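You operate a simulated robot arm through the tools that you are given. There is no shell and no other tool.

You run a simulated robot arm. Do the job below in one go: nothing can be reset, and whatever is moved stays where it is left.

## Task
Grind some pepper and salt, and stand the mills on the coasters.
Fine: grind into the dishes the mills stand in; pepper mill on the yellow coaster, salt mill on the blue one; spill none. Set down upright: pepper mill, salt mill.

Only the result counts: the job must be done as asked and must still hold three seconds after the hand-in. Knocking over, shifting, dropping, spilling or breaking anything else fails it.

## Robot
A 5-joint arm with a two-finger parallel gripper, fixed in place. Base frame: the origin is at the foot of the arm, x ahead of it, y to its left, z up; the work surface is at about z = 0. Readings come in m, rad, newtons and seconds.
With the tool pointing down near the work surface it reaches from about 0.26 to 0.68 m from the base axis. Its first joint turns from -1.152 to 1.152 rad. The tool tilts only in the upright plane through the base axis and itself; it spins freely about its own axis. Payload 2.9 kg.
Tool frame: the origin (TCP) lies between the finger pads and is the grasp point; the fingertips stand 0.03 m ahead of it; z points along the fingers, y is the line along which they close. The gripper opens to 0.11 m. The fingers are 0.02 m wide and 0.01 m thick; the gripper's body (0.048 by 0.112 m) begins 0.055 m behind the TCP.
Orientation is that of the tool frame in the base frame, as [roll, pitch, yaw] about the fixed x, y, z axes, in that order (R = Rz(yaw) Ry(pitch) Rx(roll)). With the fingers straight down and closing along the base's y, the tool's x points along the base's -x, its y along +y and its z along -z.

## Interface
- The arm moves only by the tool drive_tool. Its argument "rows" is a list of rows, each a list of 3 entries, a list of its own where there are three numbers: the shift along the tool's x, y, z in m, then the turn, a rotation vector about the tool's x, y, z in rad, then the finger opening in m, from 0 to 0.11. In form: [[[tx, ty, tz], [wx, wy, wz], claw], ...]. A call has 1 to 20 rows; each row is the pose to reach, as a shift and turn from the pose commanded when the call began, along the tool's axes at that moment. Each row takes 0.2 s and may step no farther than 0.05 m and 0.15 rad from the row before; otherwise, or with a gripper value out of range, the whole call is refused. A pose out of reach is approached as far as the arm can. The call stops where the force on the tool passes 40 N (or 10 N more than at its start, if that is more) or the arm is blocked; 0.2 s more then pass. The fingers move at their own pace (about 0.108 m/s each) and stop on an object; they squeeze with about 35 N. The grip force told is the motor's: it shows also when the fingers shut on nothing. Time passes only in rows, and 0.2 s behind the last, so rows that repeat a pose let the fingers close. The reply holds the time, the measured pose of the TCP, the force on the tool along the base axes, the opening and the grip force, in the units named above and with some noise, with the torque about the TCP (base axes, N m) and any sound that the robot's microphone picked up.
- Cameras (640 x 400 px; columns grow to the right, rows downward): "scene" is fixed at [0.0464, -0.4509, 0.5976]; the picture's right is [0.74, -0.67, 0.00], its down [-0.32, -0.35, -0.88] and it looks along [0.59, 0.65, -0.48] (base axes); focal length 248 px, centre (320, 200). "wrist" rides on the gripper at [0.072, 0.017, -0.103] in the tool frame; the picture's right is [-0.23, 0.97, 0.00], its down [-0.76, -0.18, -0.62] and it looks along [-0.61, -0.14, 0.78] (tool axes); focal length 222 px, centre (320, 200). There is no depth. A picture from a camera that has moved, and an enlarged one, comes with that camera's place and axes in the base frame and with its lens. The place of the scene camera against the robot may be out by one fixed shift of up to 0.025 m in any direction.
- grab_frame(camera): a new picture of that camera. No time passes.
- zoom(camera, box): a new picture of the part [left, top, right, bottom] of that camera's present view, enlarged. No time passes.
- close_job(): hands the job in; it is judged then, once.

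Nothing tells you positions but the pictures and the camera data. Unless the task says otherwise, let go and move clear before handing in.

The tools are called after ">>>" by a JSON object that holds its "name" and its "arguments". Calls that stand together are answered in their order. drive_tool: Moves the arm, as the interface text tells. Its arguments: {"type":"object","properties":{"rows":{"type":"array"}},"required":["rows"]} The other tools are called the same way: grab_frame (camera) takes a picture; zoom (camera, box) takes an enlarged picture of a part of a camera's view; close_job () hands the job in.

At the start:

```text
time_s: 0.0
eef_pos: [0.3978, 0.1114, 0.4414]
tcp_rot: [-3.14, -0.002, -3.14]
ft_force: [0.1, -0.6, -0.6]
wrist_torque: [0.01, 0.0, -0.04]
width: 0.1102
grip_force: 0.0
```

scene: 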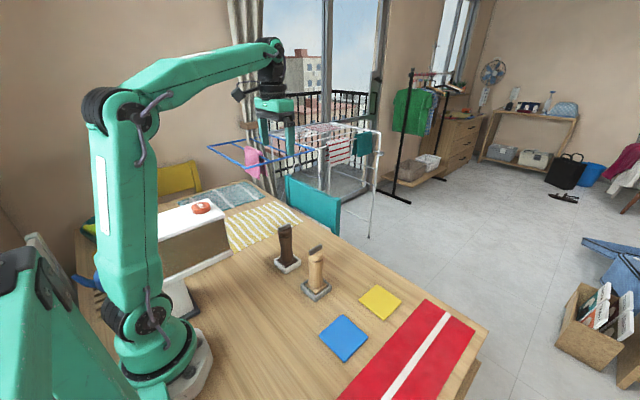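
wrist: 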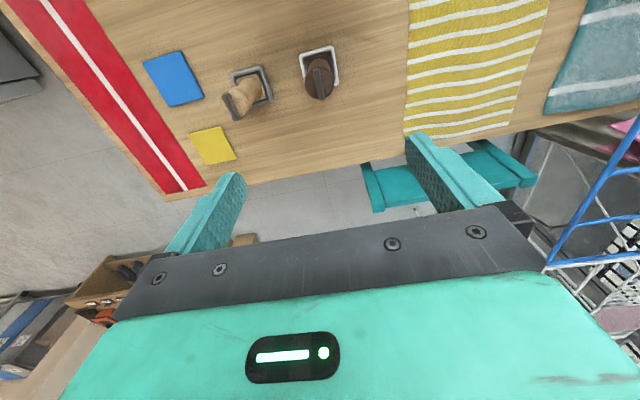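

I see two mills standing in small square dishes (a dark one, probably pepper, and a light wooden one, probably salt), plus a yellow and a blue coaster. I will look closer first to locate them and see how the mills work.

>>> {"name": "zoom", "arguments": {"camera": "scene", "box": [250, 210, 350, 310]}}

>>> {"name": "zoom", "arguments": {"camera": "wrist", "box": [130, 30, 350, 170]}}

>>> {"name": "zoom", "arguments": {"camera": "scene", "box": [260, 200, 500, 400]}}

```text
4.00 times, centred on (300, 260) of scene
camera zoom: at [0.0464, -0.4509, 0.5976], right [0.74, -0.67, 0.0], down [-0.32, -0.35, -0.88], along [0.59, 0.65, -0.48], focal length 992 px, centre (400, -40)
```

zoom: 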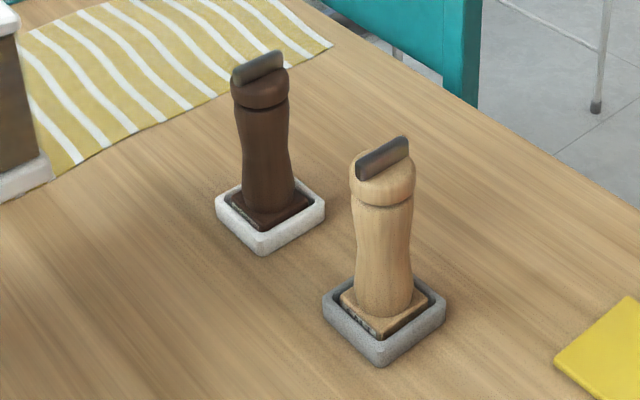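

```text
2.86 times, centred on (240, 100) of wrist
camera zoom: at [0.3263, 0.1282, 0.544], right [0.23, 0.97, 0.0], down [0.76, -0.18, 0.62], along [0.61, -0.14, -0.78], focal length 635 px, centre (549, 486)
```

zoom: 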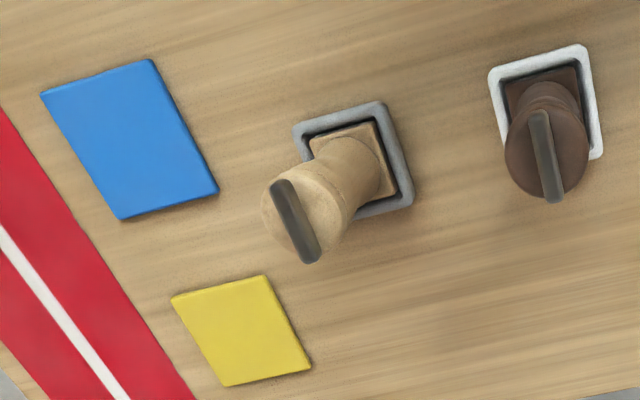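

```text
2.00 times, centred on (380, 300) of scene
camera zoom: at [0.0464, -0.4509, 0.5976], right [0.74, -0.67, 0.0], down [-0.32, -0.35, -0.88], along [0.59, 0.65, -0.48], focal length 496 px, centre (200, 0)
```

zoom: 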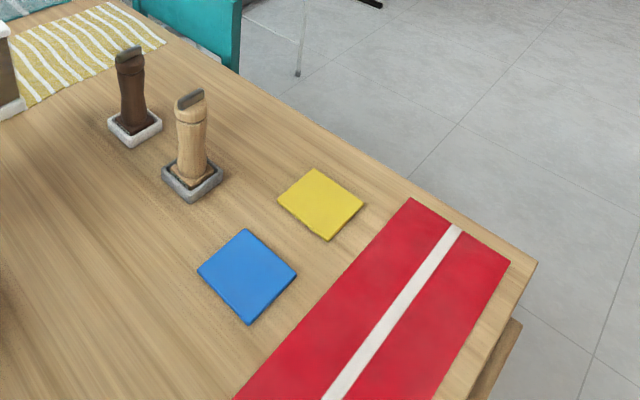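

The pepper mill (dark) stands near (0.40, 0.11) and the salt mill near (0.40, -0.04). The yellow coaster is near (0.51, -0.20) and the blue one near (0.35, -0.20). I'll move the wrist camera closer to measure them better.

>>> {"name": "drive_tool", "arguments": {"rows": [[[0.015, -0.0175, 0.035], [0, 0, 0], 0.11], [[0.03, -0.035, 0.07], [0, 0, 0], 0.11], [[0.045, -0.0525, 0.105], [0, 0, 0], 0.11], [[0.06, -0.07, 0.14], [0, 0, 0], 0.11]]}}

```text
time_s: 1.0
eef_pos: [0.3382, 0.0412, 0.3022]
tcp_rot: [3.141, 0.002, -3.141]
ft_force: [0.4, 0.3, 0.4]
wrist_torque: [-0.03, -0.01, -0.01]
width: 0.1098
grip_force: 0.1
```

>>> {"name": "grab_frame", "arguments": {"camera": "wrist"}}

>>> {"name": "zoom", "arguments": {"camera": "wrist", "box": [100, 0, 460, 225]}}

```text
taken
camera wrist: at [0.2658, 0.0579, 0.4036], right [0.23, 0.97, 0.0], down [0.76, -0.18, 0.62], along [0.61, -0.14, -0.78], focal length 222 px, centre (320, 200)
```

wrist: 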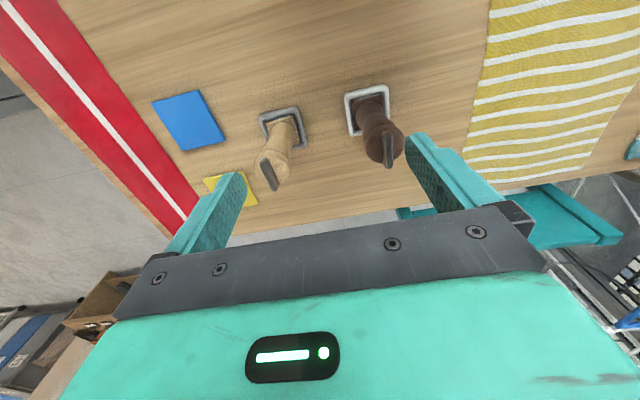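

```text
1.78 times, centred on (280, 112) of wrist
camera zoom: at [0.2658, 0.0579, 0.4036], right [0.23, 0.97, 0.0], down [0.76, -0.18, 0.62], along [0.61, -0.14, -0.78], focal length 395 px, centre (391, 356)
```

zoom: 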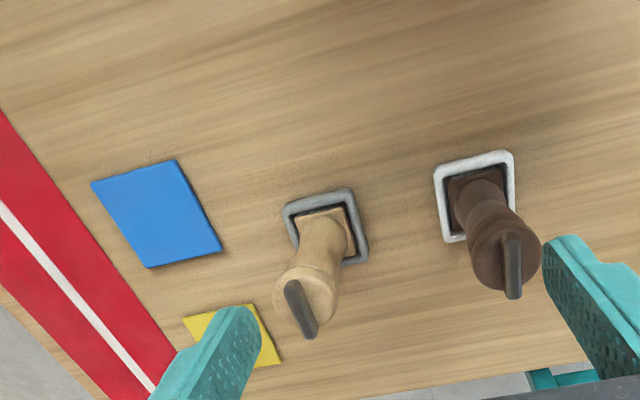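

Both mills are in view and well clear of the fingers. I'll zoom in on each one for the bar orientation and its sizes.

>>> {"name": "zoom", "arguments": {"camera": "wrist", "box": [240, 90, 320, 200]}}

>>> {"name": "zoom", "arguments": {"camera": "wrist", "box": [330, 70, 410, 180]}}

>>> {"name": "zoom", "arguments": {"camera": "scene", "box": [265, 215, 305, 280]}}

>>> {"name": "zoom", "arguments": {"camera": "scene", "box": [295, 235, 345, 310]}}

```text
3.64 times, centred on (280, 145) of wrist
camera zoom: at [0.2658, 0.0579, 0.4036], right [0.23, 0.97, 0.0], down [0.76, -0.18, 0.62], along [0.61, -0.14, -0.78], focal length 808 px, centre (466, 400)
```

zoom: 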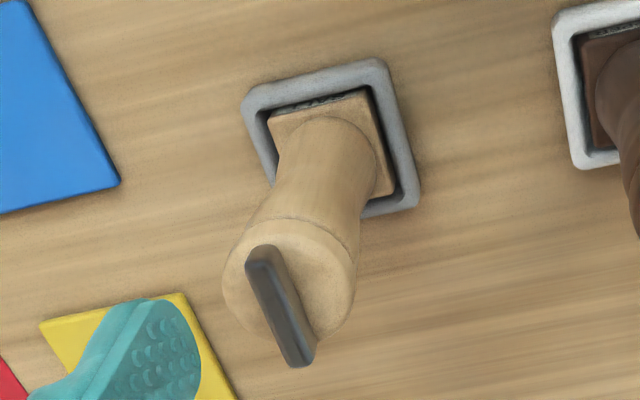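

```text
3.64 times, centred on (370, 125) of wrist
camera zoom: at [0.2658, 0.0579, 0.4036], right [0.23, 0.97, 0.0], down [0.76, -0.18, 0.62], along [0.61, -0.14, -0.78], focal length 808 px, centre (138, 473)
```

zoom: 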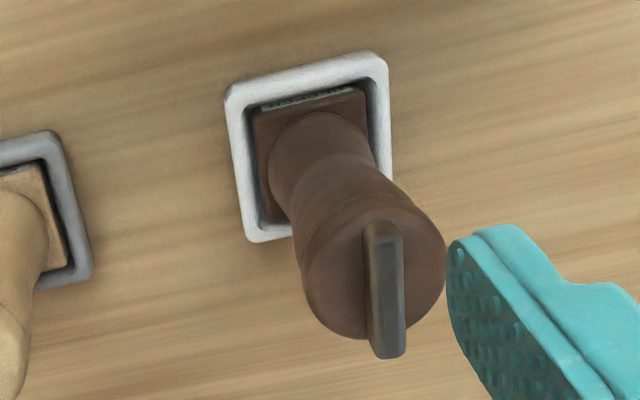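

```text
6.15 times, centred on (285, 248) of scene
camera zoom: at [0.0464, -0.4509, 0.5976], right [0.74, -0.67, 0.0], down [-0.32, -0.35, -0.88], along [0.59, 0.65, -0.48], focal length 1526 px, centre (535, -92)
```

zoom: 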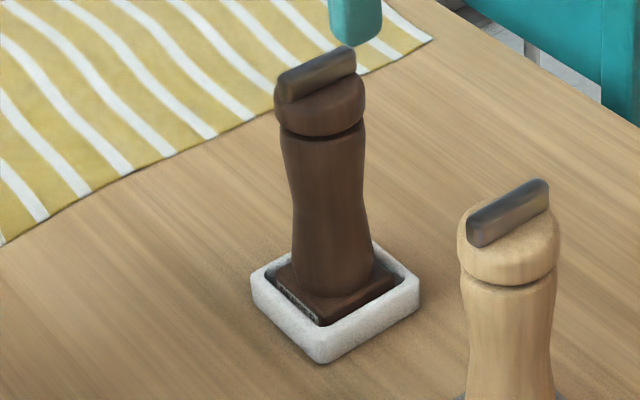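

```text
5.33 times, centred on (320, 272) of scene
camera zoom: at [0.0464, -0.4509, 0.5976], right [0.74, -0.67, 0.0], down [-0.32, -0.35, -0.88], along [0.59, 0.65, -0.48], focal length 1323 px, centre (320, -187)
```

zoom: 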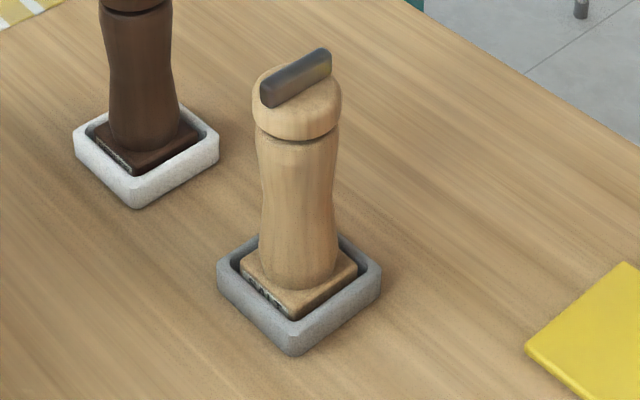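

Each square base has lettering on its top edge facing the robot. I'll read the labels to check which mill is which before going on.

>>> {"name": "zoom", "arguments": {"camera": "scene", "box": [278, 255, 296, 272]}}

>>> {"name": "zoom", "arguments": {"camera": "scene", "box": [302, 280, 322, 300]}}

>>> {"name": "zoom", "arguments": {"camera": "wrist", "box": [355, 88, 385, 108]}}

>>> {"name": "zoom", "arguments": {"camera": "wrist", "box": [262, 106, 292, 126]}}

```text
16.00 times, centred on (287, 264) of scene
camera zoom: at [0.0464, -0.4509, 0.5976], right [0.74, -0.67, 0.0], down [-0.32, -0.35, -0.88], along [0.59, 0.65, -0.48], focal length 3968 px, centre (848, -816)
```

zoom: 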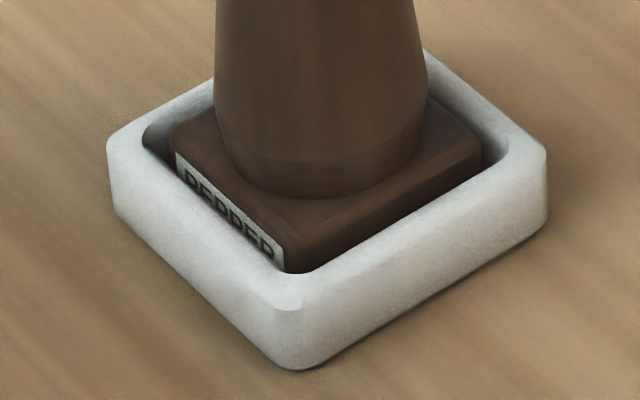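

```text
16.00 times, centred on (312, 290) of scene
camera zoom: at [0.0464, -0.4509, 0.5976], right [0.74, -0.67, 0.0], down [-0.32, -0.35, -0.88], along [0.59, 0.65, -0.48], focal length 3968 px, centre (448, -1240)
```

zoom: 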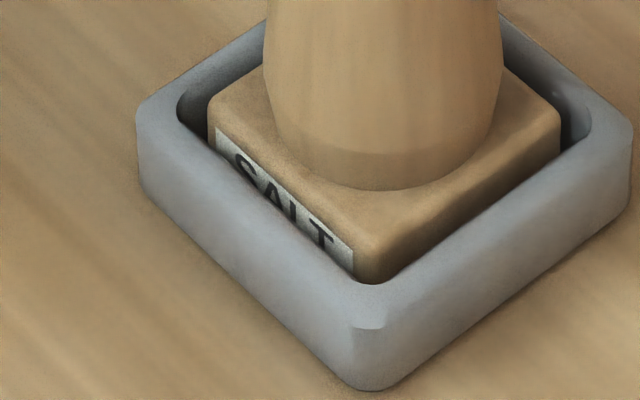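

```text
16.00 times, centred on (370, 98) of wrist
camera zoom: at [0.2658, 0.0579, 0.4036], right [0.23, 0.97, 0.0], down [0.76, -0.18, 0.62], along [0.61, -0.14, -0.78], focal length 3554 px, centre (-480, 1832)
```

zoom: 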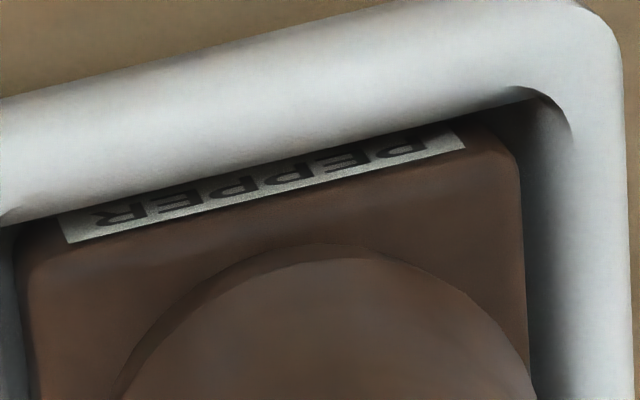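

```text
16.00 times, centred on (277, 116) of wrist
camera zoom: at [0.2658, 0.0579, 0.4036], right [0.23, 0.97, 0.0], down [0.76, -0.18, 0.62], along [0.61, -0.14, -0.78], focal length 3554 px, centre (1008, 1544)
```

zoom: 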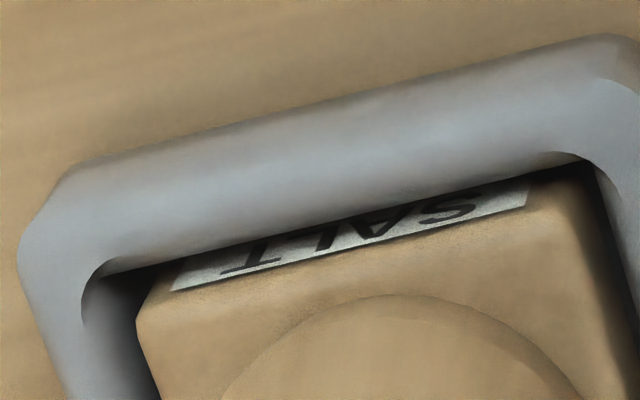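

The labels confirm it: the dark mill is PEPPER and the light one is SALT. Both turning bars lie nearly along base x, with tops at about z = 0.16. Next I'll hover over the pepper mill at (0.402, 0.111) and check the alignment.

>>> {"name": "drive_tool", "arguments": {"rows": [[[-0.0215, 0.0235, 0.018], [0, 0, 0], 0.11], [[-0.043, 0.047, 0.036], [0, 0, 0], 0.11], [[-0.0645, 0.0695, 0.055], [0, 0, 0], 0.11], [[-0.0645, 0.0695, 0.055], [0, 0, 0], 0.11]]}}

>>> {"name": "grab_frame", "arguments": {"camera": "wrist"}}

>>> {"name": "grab_frame", "arguments": {"camera": "scene"}}

```text
time_s: 2.0
eef_pos: [0.4025, 0.1111, 0.2473]
tcp_rot: [-3.141, 0.001, -3.141]
ft_force: [-0.7, -0.3, -0.1]
wrist_torque: [0.02, 0.03, -0.01]
width: 0.1101
grip_force: 0.0
```

```text
taken
camera wrist: at [0.3306, 0.1279, 0.349], right [0.23, 0.97, 0.0], down [0.76, -0.18, 0.62], along [0.61, -0.14, -0.78], focal length 222 px, centre (320, 200)
```

wrist: 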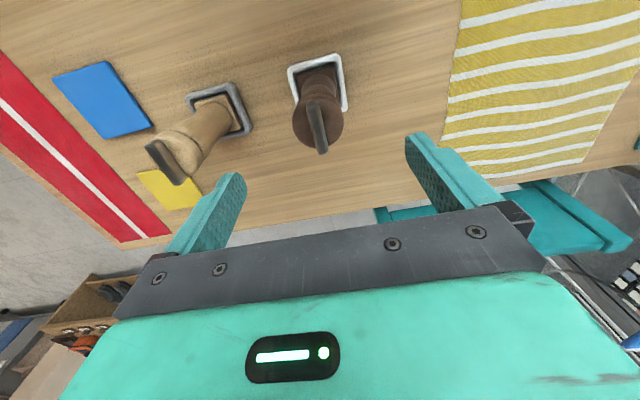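

```text
taken
```

scene: 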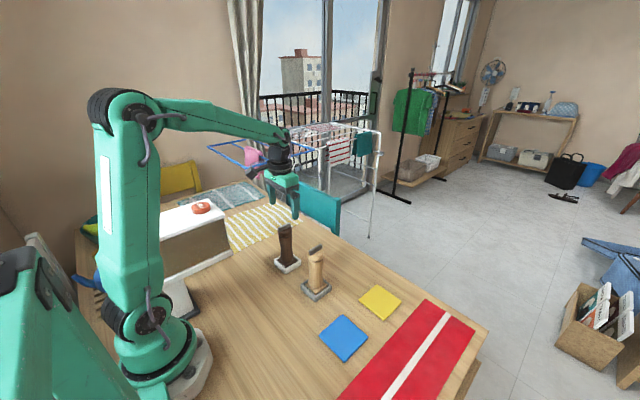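

The gripper is hovering above the pepper mill. I'll zoom in to refine the bar's position.

>>> {"name": "zoom", "arguments": {"camera": "wrist", "box": [270, 40, 370, 165]}}

>>> {"name": "zoom", "arguments": {"camera": "scene", "box": [255, 170, 335, 290]}}

```text
3.20 times, centred on (320, 102) of wrist
camera zoom: at [0.3306, 0.1279, 0.349], right [0.23, 0.97, 0.0], down [0.76, -0.18, 0.62], along [0.61, -0.14, -0.78], focal length 711 px, centre (320, 512)
```

zoom: 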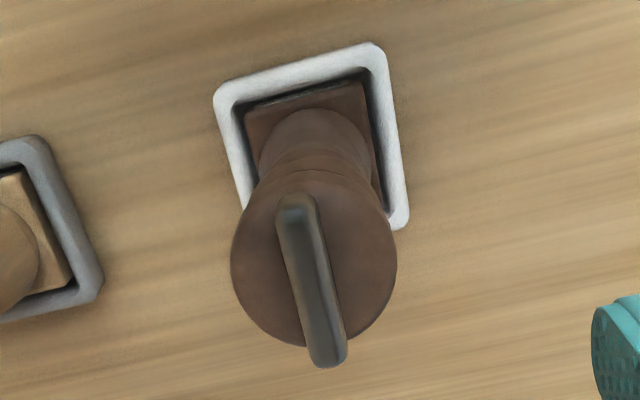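

```text
3.33 times, centred on (295, 230) of scene
camera zoom: at [0.0464, -0.4509, 0.5976], right [0.74, -0.67, 0.0], down [-0.32, -0.35, -0.88], along [0.59, 0.65, -0.48], focal length 827 px, centre (403, 100)
```

zoom: 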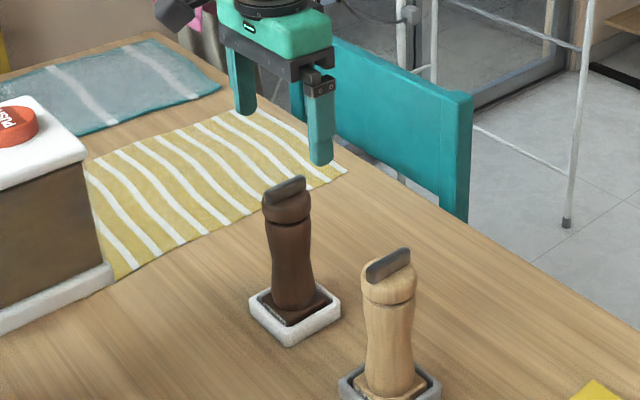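

The bar centre is at (0.402, 0.1107), with the bar turned about -2°. I'll lower to just above it with the fingers partly closed and check before gripping.

>>> {"name": "drive_tool", "arguments": {"rows": [[[0.0, 0, 0.02], [0, 0, 0.015], 0.06], [[0.0, 0, 0.04], [0, 0, 0.03], 0.04], [[0.0, 0, 0.048], [0, 0, 0.03], 0.035], [[0.0, 0, 0.048], [0, 0, 0.03], 0.035]]}}

>>> {"name": "zoom", "arguments": {"camera": "wrist", "box": [220, 60, 420, 260]}}

>>> {"name": "zoom", "arguments": {"camera": "scene", "box": [265, 190, 325, 280]}}

```text
time_s: 3.0
eef_pos: [0.4033, 0.1111, 0.1985]
tcp_rot: [-3.14, 0.001, 3.111]
ft_force: [0.1, 0.7, -0.6]
wrist_torque: [-0.01, -0.03, 0.01]
width: 0.0347
grip_force: 0.1
```

```text
2.00 times, centred on (320, 160) of wrist
camera zoom: at [0.3312, 0.1299, 0.3005], right [0.26, 0.97, 0.0], down [0.76, -0.2, 0.62], along [0.6, -0.16, -0.78], focal length 444 px, centre (320, 280)
```

zoom: 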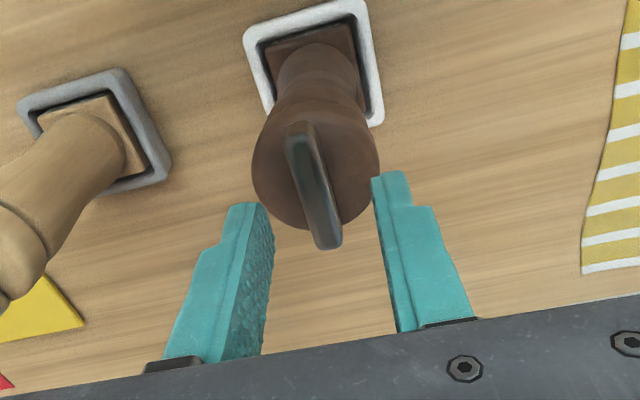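

```text
4.44 times, centred on (295, 235) of scene
camera zoom: at [0.0464, -0.4509, 0.5976], right [0.74, -0.67, 0.0], down [-0.32, -0.35, -0.88], along [0.59, 0.65, -0.48], focal length 1102 px, centre (431, 44)
```

zoom: 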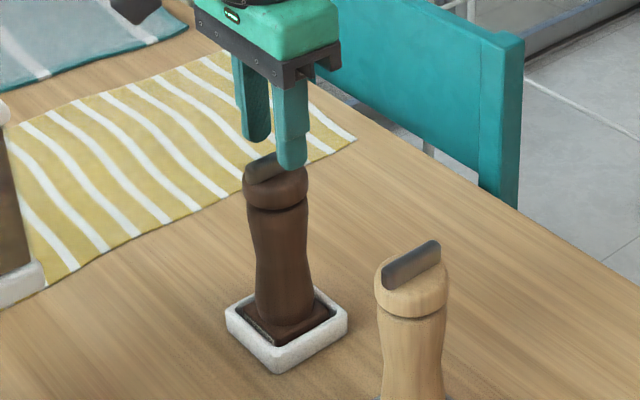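

The fingertips straddle the bar properly. I'll lower them to about z = 0.150 and close gently on the bar.

>>> {"name": "drive_tool", "arguments": {"rows": [[[0.0, 0, 0.008], [0, 0, 0], 0.035], [[0.0, 0, 0.014], [0, 0, 0], 0.035], [[0.0, 0, 0.018], [0, 0, 0], 0.035], [[0.0, 0, 0.018], [0, 0, 0], 0.03]]}}

>>> {"name": "zoom", "arguments": {"camera": "wrist", "box": [220, 60, 420, 260]}}

>>> {"name": "zoom", "arguments": {"camera": "scene", "box": [265, 200, 315, 280]}}

```text
time_s: 4.0
eef_pos: [0.4025, 0.1109, 0.183]
tcp_rot: [3.14, 0.006, 3.11]
ft_force: [-6.3, -7.4, 31.3]
wrist_torque: [-0.56, 0.36, 0.0]
width: 0.0333
grip_force: 2.9
```

```text
2.00 times, centred on (320, 160) of wrist
camera zoom: at [0.3316, 0.1297, 0.2847], right [0.26, 0.97, 0.0], down [0.75, -0.2, 0.63], along [0.61, -0.16, -0.78], focal length 444 px, centre (320, 280)
```

zoom: 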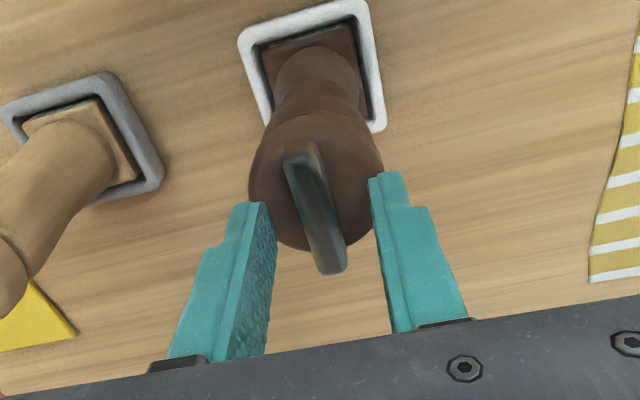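

```text
5.00 times, centred on (290, 240) of scene
camera zoom: at [0.0462, -0.4509, 0.5976], right [0.74, -0.67, 0.0], down [-0.32, -0.35, -0.88], along [0.59, 0.65, -0.48], focal length 1240 px, centre (470, 0)
```

zoom: 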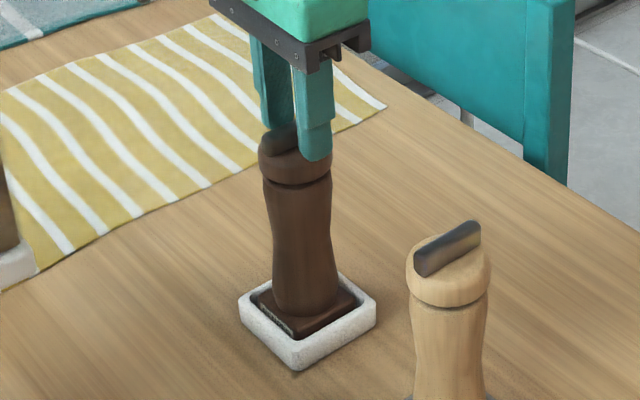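

The fingertips touched the cap's shoulder at about z = 0.153 with some 31 N, which is more than I want. I'll back off about 3.5 mm and then close on the bar.

>>> {"name": "drive_tool", "arguments": {"rows": [[[0.0, 0, -0.004], [0, 0, 0], 0.035], [[0.0, 0, -0.004], [0, 0, 0], 0.035]]}}

>>> {"name": "zoom", "arguments": {"camera": "wrist", "box": [220, 60, 420, 260]}}

>>> {"name": "zoom", "arguments": {"camera": "scene", "box": [265, 200, 315, 280]}}

```text
time_s: 4.6
eef_pos: [0.4017, 0.1107, 0.1838]
tcp_rot: [-3.14, -0.003, 3.112]
ft_force: [-0.5, 0.5, -0.6]
wrist_torque: [-0.01, -0.01, -0.04]
width: 0.035
grip_force: 0.0
```

```text
2.00 times, centred on (320, 160) of wrist
camera zoom: at [0.3311, 0.1299, 0.2857], right [0.26, 0.97, 0.0], down [0.76, -0.2, 0.62], along [0.6, -0.16, -0.78], focal length 444 px, centre (320, 280)
```

zoom: 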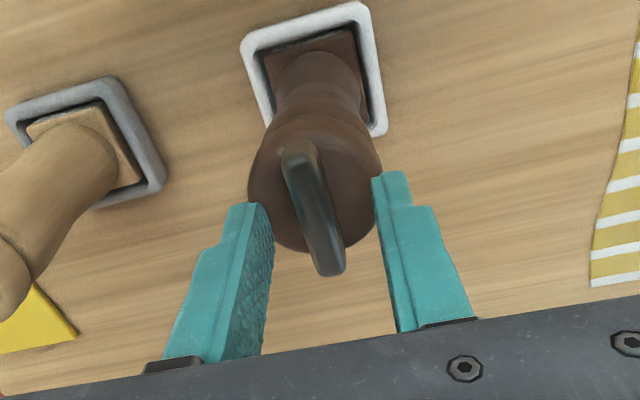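

```text
5.00 times, centred on (290, 240) of scene
camera zoom: at [0.0464, -0.4509, 0.5976], right [0.74, -0.67, 0.0], down [-0.32, -0.35, -0.88], along [0.59, 0.65, -0.48], focal length 1240 px, centre (470, 0)
```

zoom: 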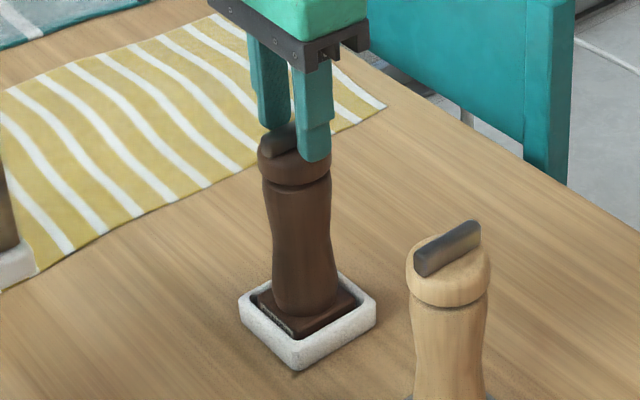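

The contact is released and the bar sits centred between the fingertips. I'll close on it now.

>>> {"name": "drive_tool", "arguments": {"rows": [[[0, 0, 0], [0, 0, 0], 0.02], [[0, 0, 0], [0, 0, 0], 0.0], [[0, 0, 0], [0, 0, 0], 0.0]]}}

>>> {"name": "zoom", "arguments": {"camera": "wrist", "box": [220, 60, 420, 260]}}

>>> {"name": "zoom", "arguments": {"camera": "scene", "box": [265, 200, 315, 280]}}

```text
time_s: 5.4
eef_pos: [0.4032, 0.1112, 0.1844]
tcp_rot: [3.141, 0.0, 3.113]
ft_force: [0.4, 0.5, -0.7]
wrist_torque: [-0.01, 0.02, -0.01]
width: 0.0101
grip_force: 35.2
```

```text
2.00 times, centred on (320, 160) of wrist
camera zoom: at [0.3314, 0.1299, 0.2867], right [0.26, 0.97, 0.0], down [0.76, -0.2, 0.62], along [0.6, -0.16, -0.78], focal length 444 px, centre (320, 280)
```

zoom: 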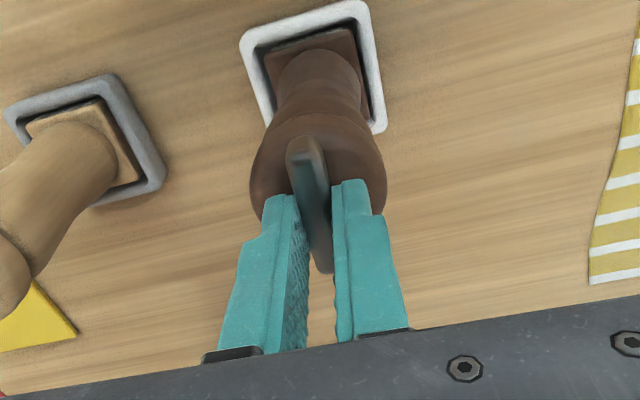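

```text
5.00 times, centred on (290, 240) of scene
camera zoom: at [0.0464, -0.4509, 0.5976], right [0.74, -0.67, 0.0], down [-0.32, -0.35, -0.88], along [0.59, 0.65, -0.48], focal length 1240 px, centre (470, 0)
```

zoom: 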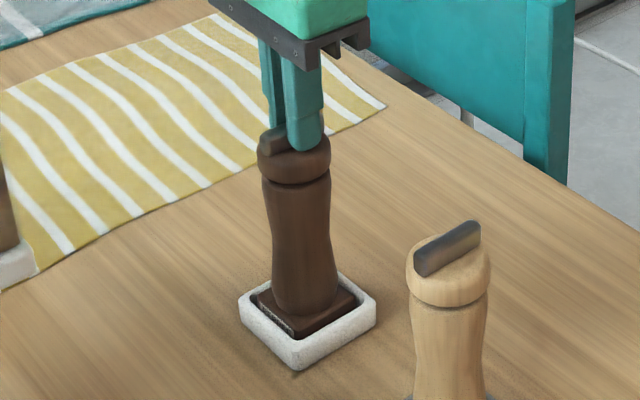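

The bar is held (10 mm opening, 35 N grip) with no side load. I'll turn it a little and check the torque and sound.

>>> {"name": "drive_tool", "arguments": {"rows": [[[0, 0, 0], [0, 0, 0.1], 0.0], [[0, 0, 0], [0, 0, 0.2], 0.0], [[0, 0, 0], [0, 0, 0.3], 0.0]]}}

>>> {"name": "zoom", "arguments": {"camera": "scene", "box": [265, 200, 315, 280]}}

>>> {"name": "zoom", "arguments": {"camera": "wrist", "box": [220, 60, 420, 260]}}

```text
time_s: 6.2
eef_pos: [0.4032, 0.1118, 0.1851]
tcp_rot: [-3.14, 0.0, 2.808]
ft_force: [0.4, -0.9, 0.0]
wrist_torque: [-0.18, -0.04, 0.03]
width: 0.0103
grip_force: 35.3
```

```text
5.00 times, centred on (290, 240) of scene
camera zoom: at [0.0464, -0.4509, 0.5976], right [0.74, -0.67, 0.0], down [-0.32, -0.35, -0.88], along [0.59, 0.65, -0.48], focal length 1240 px, centre (470, 0)
```

zoom: 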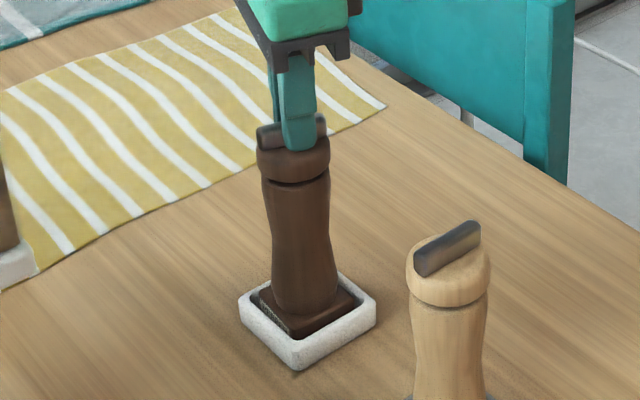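

```text
2.00 times, centred on (320, 160) of wrist
camera zoom: at [0.3403, 0.1508, 0.287], right [0.53, 0.85, 0.0], down [0.66, -0.42, 0.62], along [0.53, -0.33, -0.78], focal length 444 px, centre (320, 280)
```

zoom: 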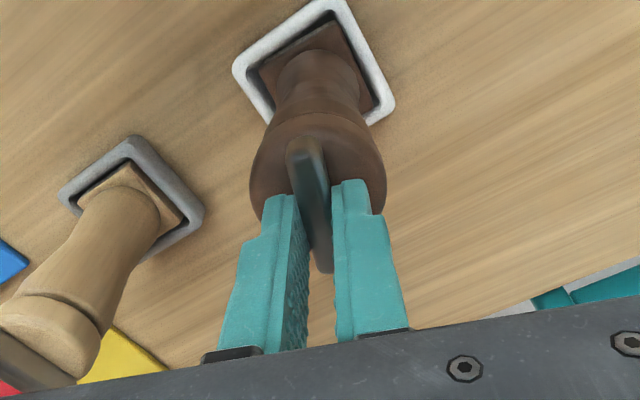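

The mill's base has turned slightly in its dish and no sound has come yet, so the play is being taken up. I'll keep turning in the same direction.

>>> {"name": "drive_tool", "arguments": {"rows": [[[0, 0, 0], [0, 0, 0.1], 0.0], [[0, 0, 0], [0, 0, 0.2], 0.0], [[0, 0, 0], [0, 0, 0.3], 0.0]]}}

>>> {"name": "zoom", "arguments": {"camera": "scene", "box": [265, 200, 315, 280]}}

>>> {"name": "zoom", "arguments": {"camera": "wrist", "box": [220, 60, 420, 260]}}

```text
time_s: 7.0
eef_pos: [0.4028, 0.1099, 0.1838]
tcp_rot: [3.141, 0.001, 2.51]
ft_force: [-0.5, -2.1, -0.6]
wrist_torque: [-0.2, -0.04, 0.07]
width: 0.0103
grip_force: 34.7
```

```text
5.00 times, centred on (290, 240) of scene
camera zoom: at [0.0464, -0.4509, 0.5976], right [0.74, -0.67, 0.0], down [-0.32, -0.35, -0.88], along [0.59, 0.65, -0.48], focal length 1240 px, centre (470, 0)
```

zoom: 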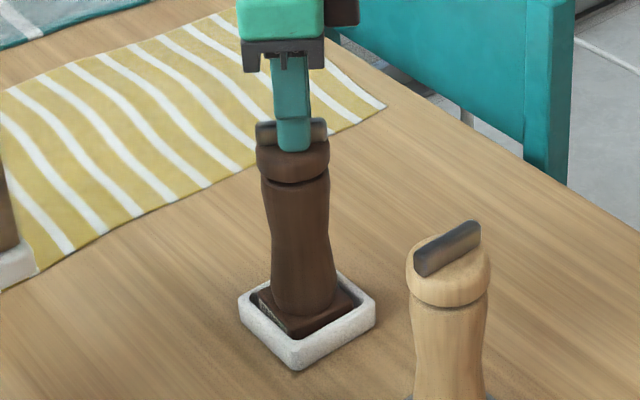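

```text
2.00 times, centred on (320, 160) of wrist
camera zoom: at [0.3545, 0.1673, 0.2869], right [0.76, 0.65, 0.0], down [0.51, -0.59, 0.62], along [0.41, -0.47, -0.78], focal length 444 px, centre (320, 280)
```

zoom: 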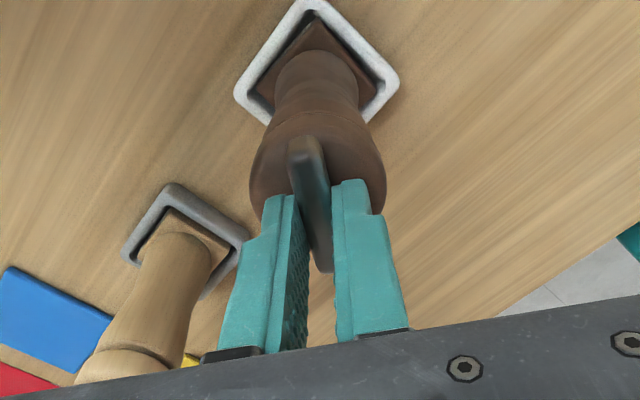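

The base has settled against the dish, and the cap now turns relative to the body at a low torque. I'll carry on further and listen.

>>> {"name": "drive_tool", "arguments": {"rows": [[[0, 0, 0], [0, 0, 0.12], 0.0], [[0, 0, 0], [0, 0, 0.24], 0.0], [[0, 0, 0], [0, 0, 0.36], 0.0], [[0, 0, 0], [0, 0, 0.48], 0.0], [[0, 0, 0], [0, 0, 0.6], 0.0], [[0, 0, 0], [0, 0, 0.72], 0.0], [[0, 0, 0], [0, 0, 0.84], 0.0], [[0, 0, 0], [0, 0, 0.96], 0.0], [[0, 0, 0], [0, 0, 1.08], 0.0], [[0, 0, 0], [0, 0, 1.2], 0.0]]}}

>>> {"name": "zoom", "arguments": {"camera": "scene", "box": [265, 200, 315, 280]}}

>>> {"name": "zoom", "arguments": {"camera": "wrist", "box": [220, 60, 420, 260]}}

```text
time_s: 9.2
eef_pos: [0.4028, 0.1102, 0.1849]
tcp_rot: [-3.141, 0.001, 1.309]
ft_force: [0.2, -0.2, -0.5]
wrist_torque: [0.07, 0.09, 0.02]
width: 0.0102
grip_force: 35.1
```

```text
5.00 times, centred on (290, 240) of scene
camera zoom: at [0.0464, -0.4509, 0.5976], right [0.74, -0.67, 0.0], down [-0.32, -0.35, -0.88], along [0.59, 0.65, -0.48], focal length 1240 px, centre (470, 0)
```

zoom: 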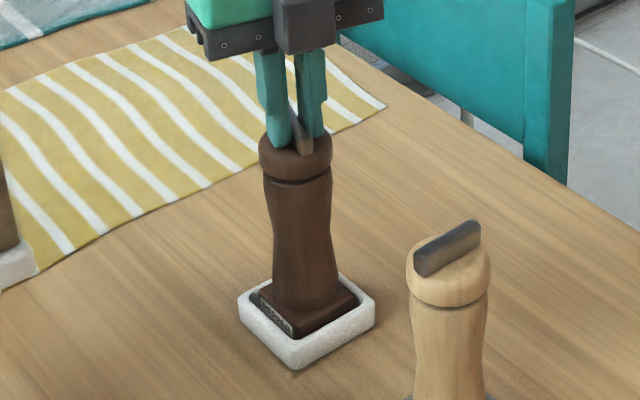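

```text
2.00 times, centred on (320, 160) of wrist
camera zoom: at [0.4383, 0.1765, 0.287], right [0.88, -0.47, 0.0], down [-0.37, -0.69, 0.62], along [-0.29, -0.55, -0.78], focal length 444 px, centre (320, 280)
```

zoom: 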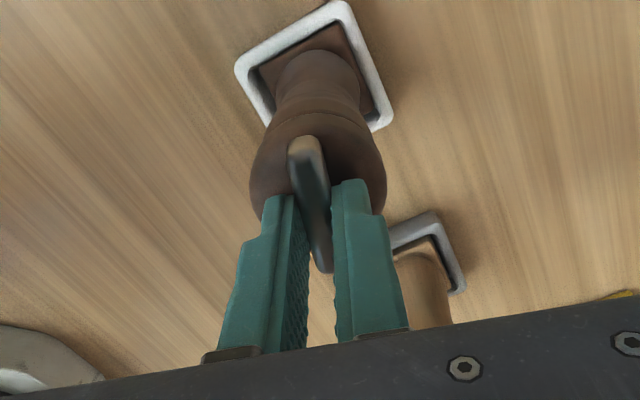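

I've turned 1.8 rad so far with low torque, no sound, and the dish unmoved. I'll continue past a full turn and listen for grinding.

>>> {"name": "drive_tool", "arguments": {"rows": [[[0, 0, 0], [0, 0, 0.12], 0.0], [[0, 0, 0], [0, 0, 0.24], 0.0], [[0, 0, 0], [0, 0, 0.36], 0.0], [[0, 0, 0], [0, 0, 0.48], 0.0], [[0, 0, 0], [0, 0, 0.6], 0.0], [[0, 0, 0], [0, 0, 0.72], 0.0], [[0, 0, 0], [0, 0, 0.84], 0.0], [[0, 0, 0], [0, 0, 0.96], 0.0], [[0, 0, 0], [0, 0, 1.08], 0.0], [[0, 0, 0], [0, 0, 1.2], 0.0], [[0, 0, 0], [0, 0, 1.32], 0.0], [[0, 0, 0], [0, 0, 1.44], 0.0], [[0, 0, 0], [0, 0, 1.56], 0.0], [[0, 0, 0], [0, 0, 1.68], 0.0], [[0, 0, 0], [0, 0, 1.8], 0.0]]}}

>>> {"name": "zoom", "arguments": {"camera": "scene", "box": [265, 200, 315, 280]}}

>>> {"name": "zoom", "arguments": {"camera": "wrist", "box": [220, 60, 420, 260]}}

```text
time_s: 12.4
eef_pos: [0.3266, -0.1884, 0.1862]
tcp_rot: [3.141, 0.0, -0.393]
ft_force: [0.3, -0.6, 0.3]
wrist_torque: [0.01, -0.03, 0.0]
width: 0.0
grip_force: 34.7
out of reach, approached as far as the arm can: row 8, 9, 10, 11, 12, 13, 14, 15
```

```text
5.00 times, centred on (290, 240) of scene
camera zoom: at [0.0464, -0.4508, 0.5976], right [0.74, -0.67, 0.0], down [-0.32, -0.35, -0.88], along [0.59, 0.65, -0.48], focal length 1240 px, centre (470, 0)
```

zoom: 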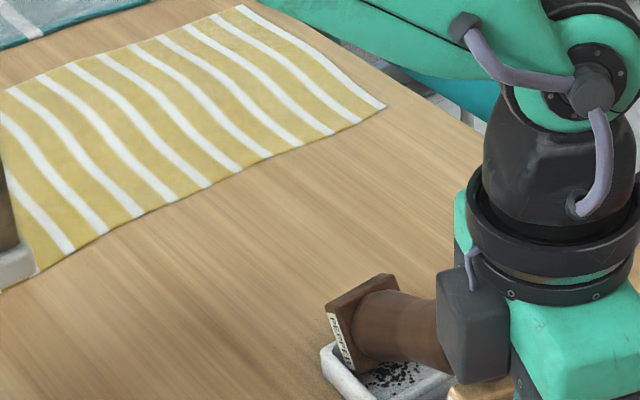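

```text
2.00 times, centred on (320, 160) of wrist
camera zoom: at [0.3874, -0.2321, 0.2886], right [-0.58, -0.81, 0.0], down [-0.64, 0.46, 0.62], along [-0.51, 0.36, -0.78], focal length 444 px, centre (320, 280)
```

zoom: 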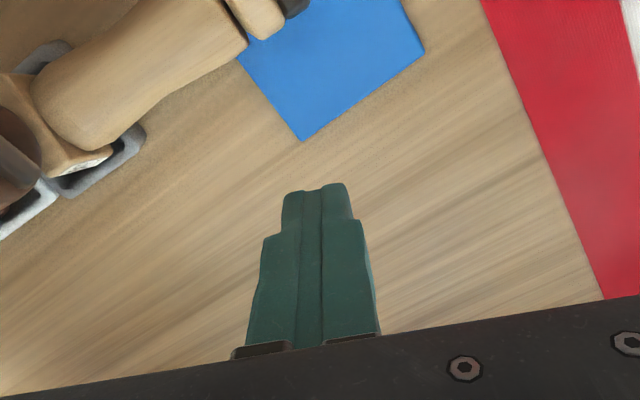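

That went wrong. The wrist ran out of spin, the arm swung aside while "approaching as far as it could", and it knocked the mills over. I'll look at the whole situation before moving anything.

>>> {"name": "grab_frame", "arguments": {"camera": "scene"}}

>>> {"name": "grab_frame", "arguments": {"camera": "wrist"}}

>>> {"name": "zoom", "arguments": {"camera": "scene", "box": [250, 210, 410, 370]}}

```text
taken
```

scene: 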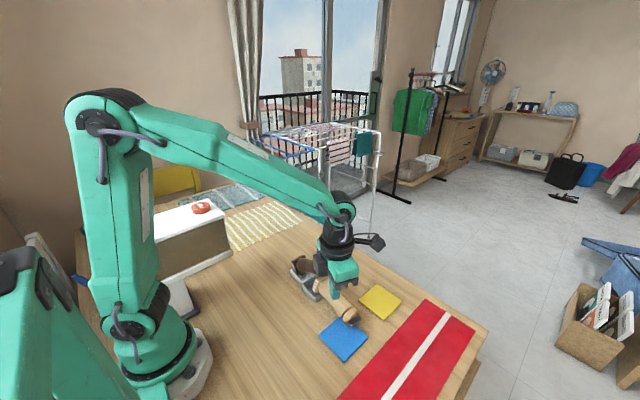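

```text
taken
camera wrist: at [0.3874, -0.2321, 0.2886], right [-0.58, -0.81, 0.0], down [-0.64, 0.46, 0.62], along [-0.51, 0.36, -0.78], focal length 222 px, centre (320, 200)
```

wrist: 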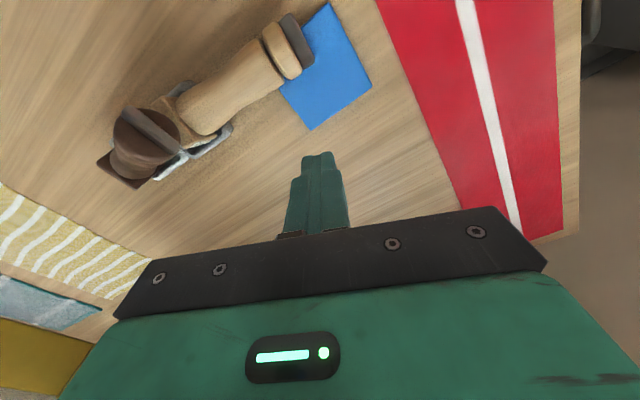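

```text
2.50 times, centred on (330, 290) of scene
camera zoom: at [0.0464, -0.4508, 0.5976], right [0.74, -0.67, 0.0], down [-0.32, -0.35, -0.88], along [0.59, 0.65, -0.48], focal length 620 px, centre (295, -25)
```

zoom: 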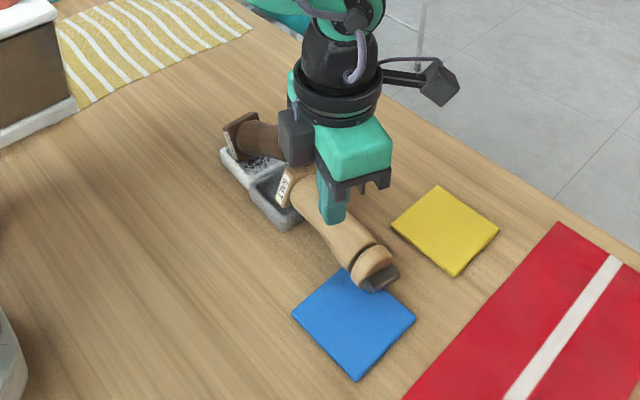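

Both mills are lying down near their dishes, and the pepper grounds seem to be still in the pepper dish. First I'll raise the tool carefully to get clear.

>>> {"name": "drive_tool", "arguments": {"rows": [[[0, 0, -0.03], [0, 0, 0], 0.0]]}}

```text
time_s: 12.8
eef_pos: [0.3263, -0.1883, 0.2158]
tcp_rot: [-3.141, 0.001, -0.391]
ft_force: [0.2, 0.0, 0.6]
wrist_torque: [0.0, 0.01, 0.01]
width: 0.0003
grip_force: 35.3
```

The lift worked and the arm is in a valid pose again. I'll raise further and unwind the wrist spin to mid-range, then inspect from above.

>>> {"name": "drive_tool", "arguments": {"rows": [[[0, 0, -0.02], [0, 0, 0], 0.0], [[0, 0, -0.04], [0, 0, 0], 0.0], [[0, 0, -0.06], [0, 0, 0], 0.0], [[0, 0, -0.08], [0, 0, -0.14], 0.0], [[0, 0, -0.1], [0, 0, -0.28], 0.0], [[0, 0, -0.12], [0, 0, -0.42], 0.0], [[0, 0, -0.14], [0, 0, -0.56], 0.0], [[0, 0, -0.16], [0, 0, -0.7], 0.0], [[0, 0, -0.18], [0, 0, -0.84], 0.0], [[0, 0, -0.18], [0, 0, -0.98], 0.02], [[0, 0, -0.18], [0, 0, -1.12], 0.04], [[0, 0, -0.18], [0, 0, -1.26], 0.06], [[0, 0, -0.18], [0, 0, -1.4], 0.08], [[0, 0, -0.18], [0, 0, -1.54], 0.1], [[0, 0, -0.18], [0, 0, -1.68], 0.1], [[0, 0, -0.18], [0, 0, -1.82], 0.1], [[0, 0, -0.18], [0, 0, -1.96], 0.1], [[0, 0, -0.18], [0, 0, -2.1], 0.1], [[0, 0, -0.18], [0, 0, -2.24], 0.1], [[0, 0, -0.18], [0, 0, -2.38], 0.1]]}}

>>> {"name": "grab_frame", "arguments": {"camera": "wrist"}}

>>> {"name": "grab_frame", "arguments": {"camera": "scene"}}

```text
time_s: 17.0
eef_pos: [0.3256, -0.1889, 0.3948]
tcp_rot: [-3.14, -0.001, 1.992]
ft_force: [-0.2, 0.0, -1.1]
wrist_torque: [-0.01, 0.04, 0.03]
width: 0.1001
grip_force: 0.0
```

```text
taken
camera wrist: at [0.3128, -0.1166, 0.4967], right [0.98, 0.19, 0.0], down [0.15, -0.77, 0.62], along [0.12, -0.61, -0.78], focal length 222 px, centre (320, 200)
```

wrist: 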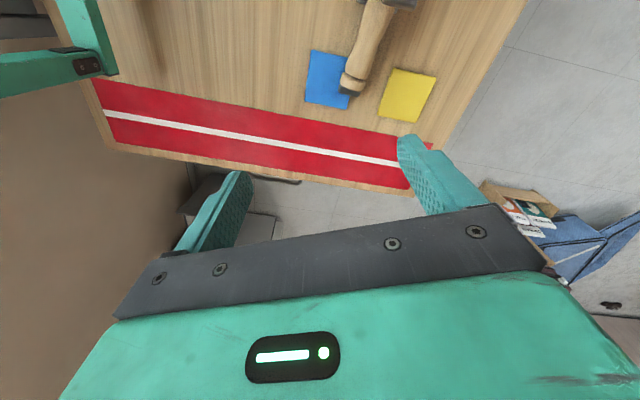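

```text
taken
```

scene: 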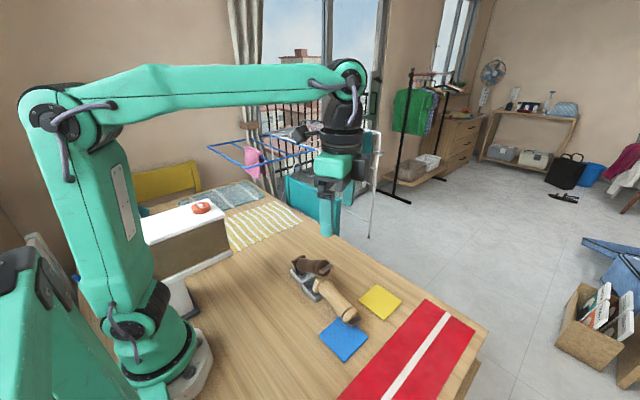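

>>> {"name": "zoom", "arguments": {"camera": "scene", "box": [280, 240, 380, 340]}}

>>> {"name": "zoom", "arguments": {"camera": "scene", "box": [285, 250, 345, 310]}}

>>> {"name": "drive_tool", "arguments": {"rows": [[[0, 0, 0], [0, 0, -0.14], 0.1], [[0, 0, 0], [0, 0, -0.28], 0.1], [[0, 0, 0], [0, 0, -0.42], 0.1], [[0, 0, 0], [0, 0, -0.56], 0.1], [[0, 0, 0], [0, 0, -0.7], 0.1], [[0, 0, 0], [0, 0, -0.84], 0.1], [[0, 0, 0], [0, 0, -0.98], 0.1], [[0, 0, 0], [0, 0, -1.12], 0.1]]}}

```text
4.00 times, centred on (330, 290) of scene
camera zoom: at [0.0464, -0.4509, 0.5976], right [0.74, -0.67, 0.0], down [-0.32, -0.35, -0.88], along [0.59, 0.65, -0.48], focal length 992 px, centre (280, -160)
```

zoom: 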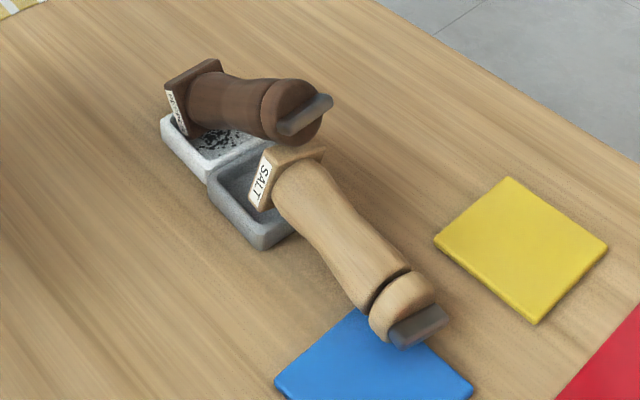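

```text
6.67 times, centred on (315, 280) of scene
camera zoom: at [0.0464, -0.4509, 0.5976], right [0.74, -0.67, 0.0], down [-0.32, -0.35, -0.88], along [0.59, 0.65, -0.48], focal length 1654 px, centre (353, -333)
```

zoom: 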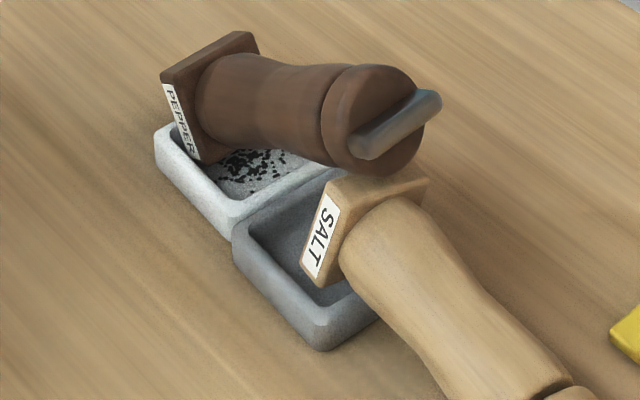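

```text
time_s: 18.8
eef_pos: [0.3267, -0.1885, 0.3947]
tcp_rot: [-3.141, 0.0, 3.111]
ft_force: [0.1, 0.1, -0.8]
wrist_torque: [0.0, -0.02, -0.02]
width: 0.1
grip_force: 0.0
```

Both mills are down, but the pepper grounds are inside the white dish and I see none on the table. The dishes were pushed together. I'll go on to recover as well as possible, and first get a good overhead look.

>>> {"name": "drive_tool", "arguments": {"rows": [[[0, 0.04, 0], [0, 0, -0.015], 0.1], [[0, 0.08, 0], [0, 0, -0.03], 0.1], [[0, 0.12, 0], [0, 0, -0.03], 0.1], [[0, 0.12, 0], [0, 0, -0.03], 0.1]]}}

>>> {"name": "grab_frame", "arguments": {"camera": "wrist"}}

>>> {"name": "zoom", "arguments": {"camera": "wrist", "box": [160, 20, 400, 170]}}

```text
time_s: 19.8
eef_pos: [0.33, -0.0692, 0.3944]
tcp_rot: [-3.14, -0.001, 3.139]
ft_force: [-1.1, -0.6, 0.7]
wrist_torque: [0.02, 0.02, -0.01]
width: 0.1
grip_force: 0.1
```

```text
taken
camera wrist: at [0.2581, -0.0519, 0.4967], right [0.23, 0.97, 0.0], down [0.76, -0.18, 0.62], along [0.61, -0.14, -0.78], focal length 222 px, centre (320, 200)
```

wrist: 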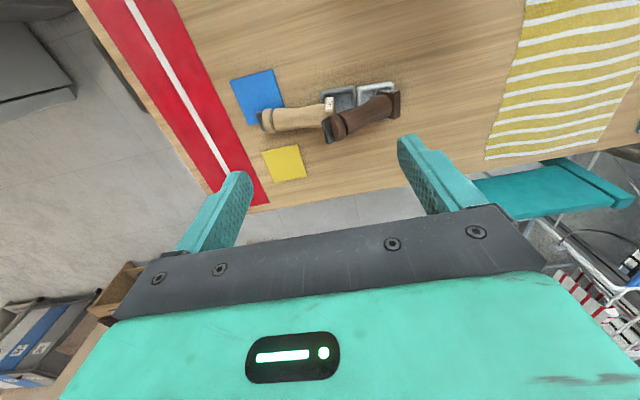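

```text
2.67 times, centred on (280, 95) of wrist
camera zoom: at [0.2581, -0.0519, 0.4967], right [0.23, 0.97, 0.0], down [0.76, -0.18, 0.62], along [0.61, -0.14, -0.78], focal length 592 px, centre (427, 480)
```

zoom: 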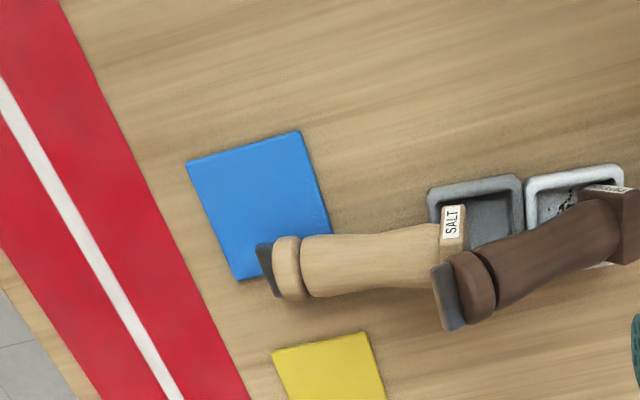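

The salt dish looks nearly unmoved. The pepper dish slid about 8 cm and now sits against it. I'll zoom in on the toppled mills to plan the grasps.

>>> {"name": "zoom", "arguments": {"camera": "wrist", "box": [310, 75, 410, 150]}}

>>> {"name": "zoom", "arguments": {"camera": "wrist", "box": [245, 80, 345, 150]}}

>>> {"name": "zoom", "arguments": {"camera": "scene", "box": [288, 250, 338, 290]}}

>>> {"name": "zoom", "arguments": {"camera": "scene", "box": [305, 270, 365, 335]}}

```text
5.33 times, centred on (360, 112) of wrist
camera zoom: at [0.2581, -0.0519, 0.4967], right [0.23, 0.97, 0.0], down [0.76, -0.18, 0.62], along [0.61, -0.14, -0.78], focal length 1185 px, centre (107, 667)
```

zoom: 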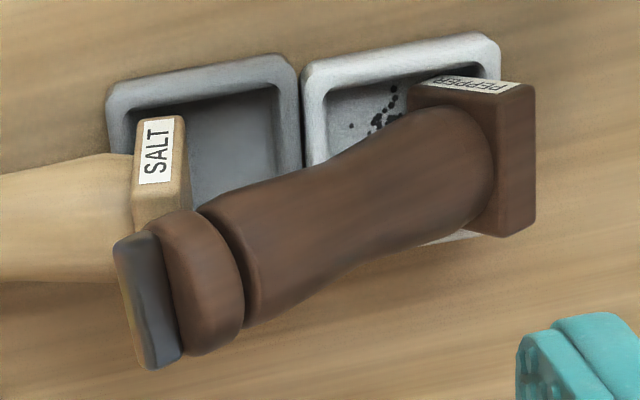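

```text
5.71 times, centred on (295, 115) of wrist
camera zoom: at [0.2581, -0.0519, 0.4967], right [0.23, 0.97, 0.0], down [0.76, -0.18, 0.62], along [0.61, -0.14, -0.78], focal length 1269 px, centre (463, 686)
```

zoom: 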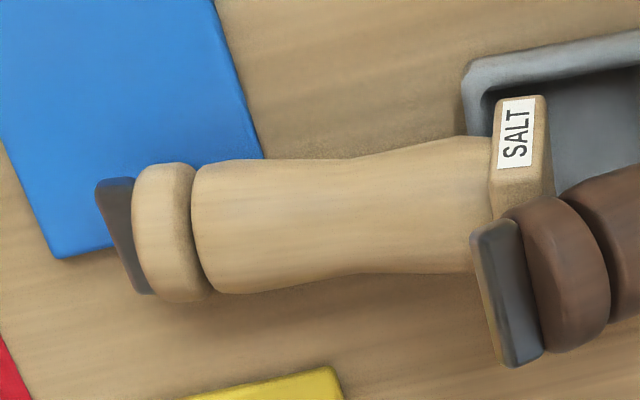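

```text
10.00 times, centred on (313, 270) of scene
camera zoom: at [0.0464, -0.4509, 0.5976], right [0.74, -0.67, 0.0], down [-0.32, -0.35, -0.88], along [0.59, 0.65, -0.48], focal length 2480 px, centre (390, -500)
```

zoom: 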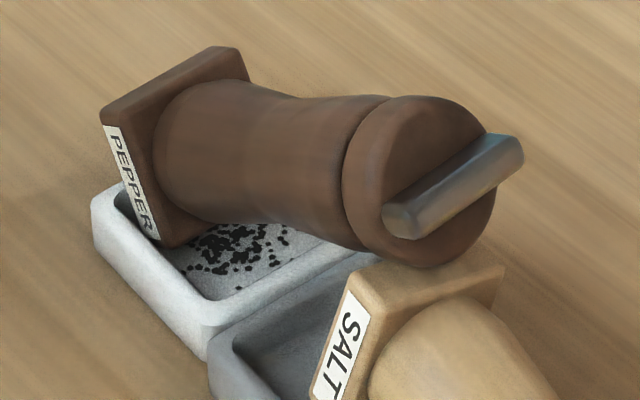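

```text
6.15 times, centred on (335, 302) of scene
camera zoom: at [0.0464, -0.4509, 0.5976], right [0.74, -0.67, 0.0], down [-0.32, -0.35, -0.88], along [0.59, 0.65, -0.48], focal length 1526 px, centre (228, -431)
```

zoom: 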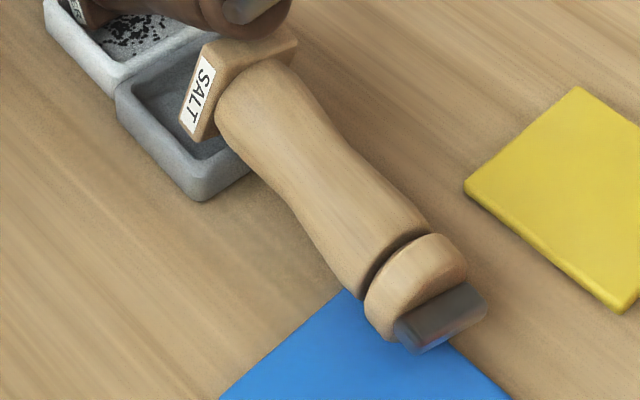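

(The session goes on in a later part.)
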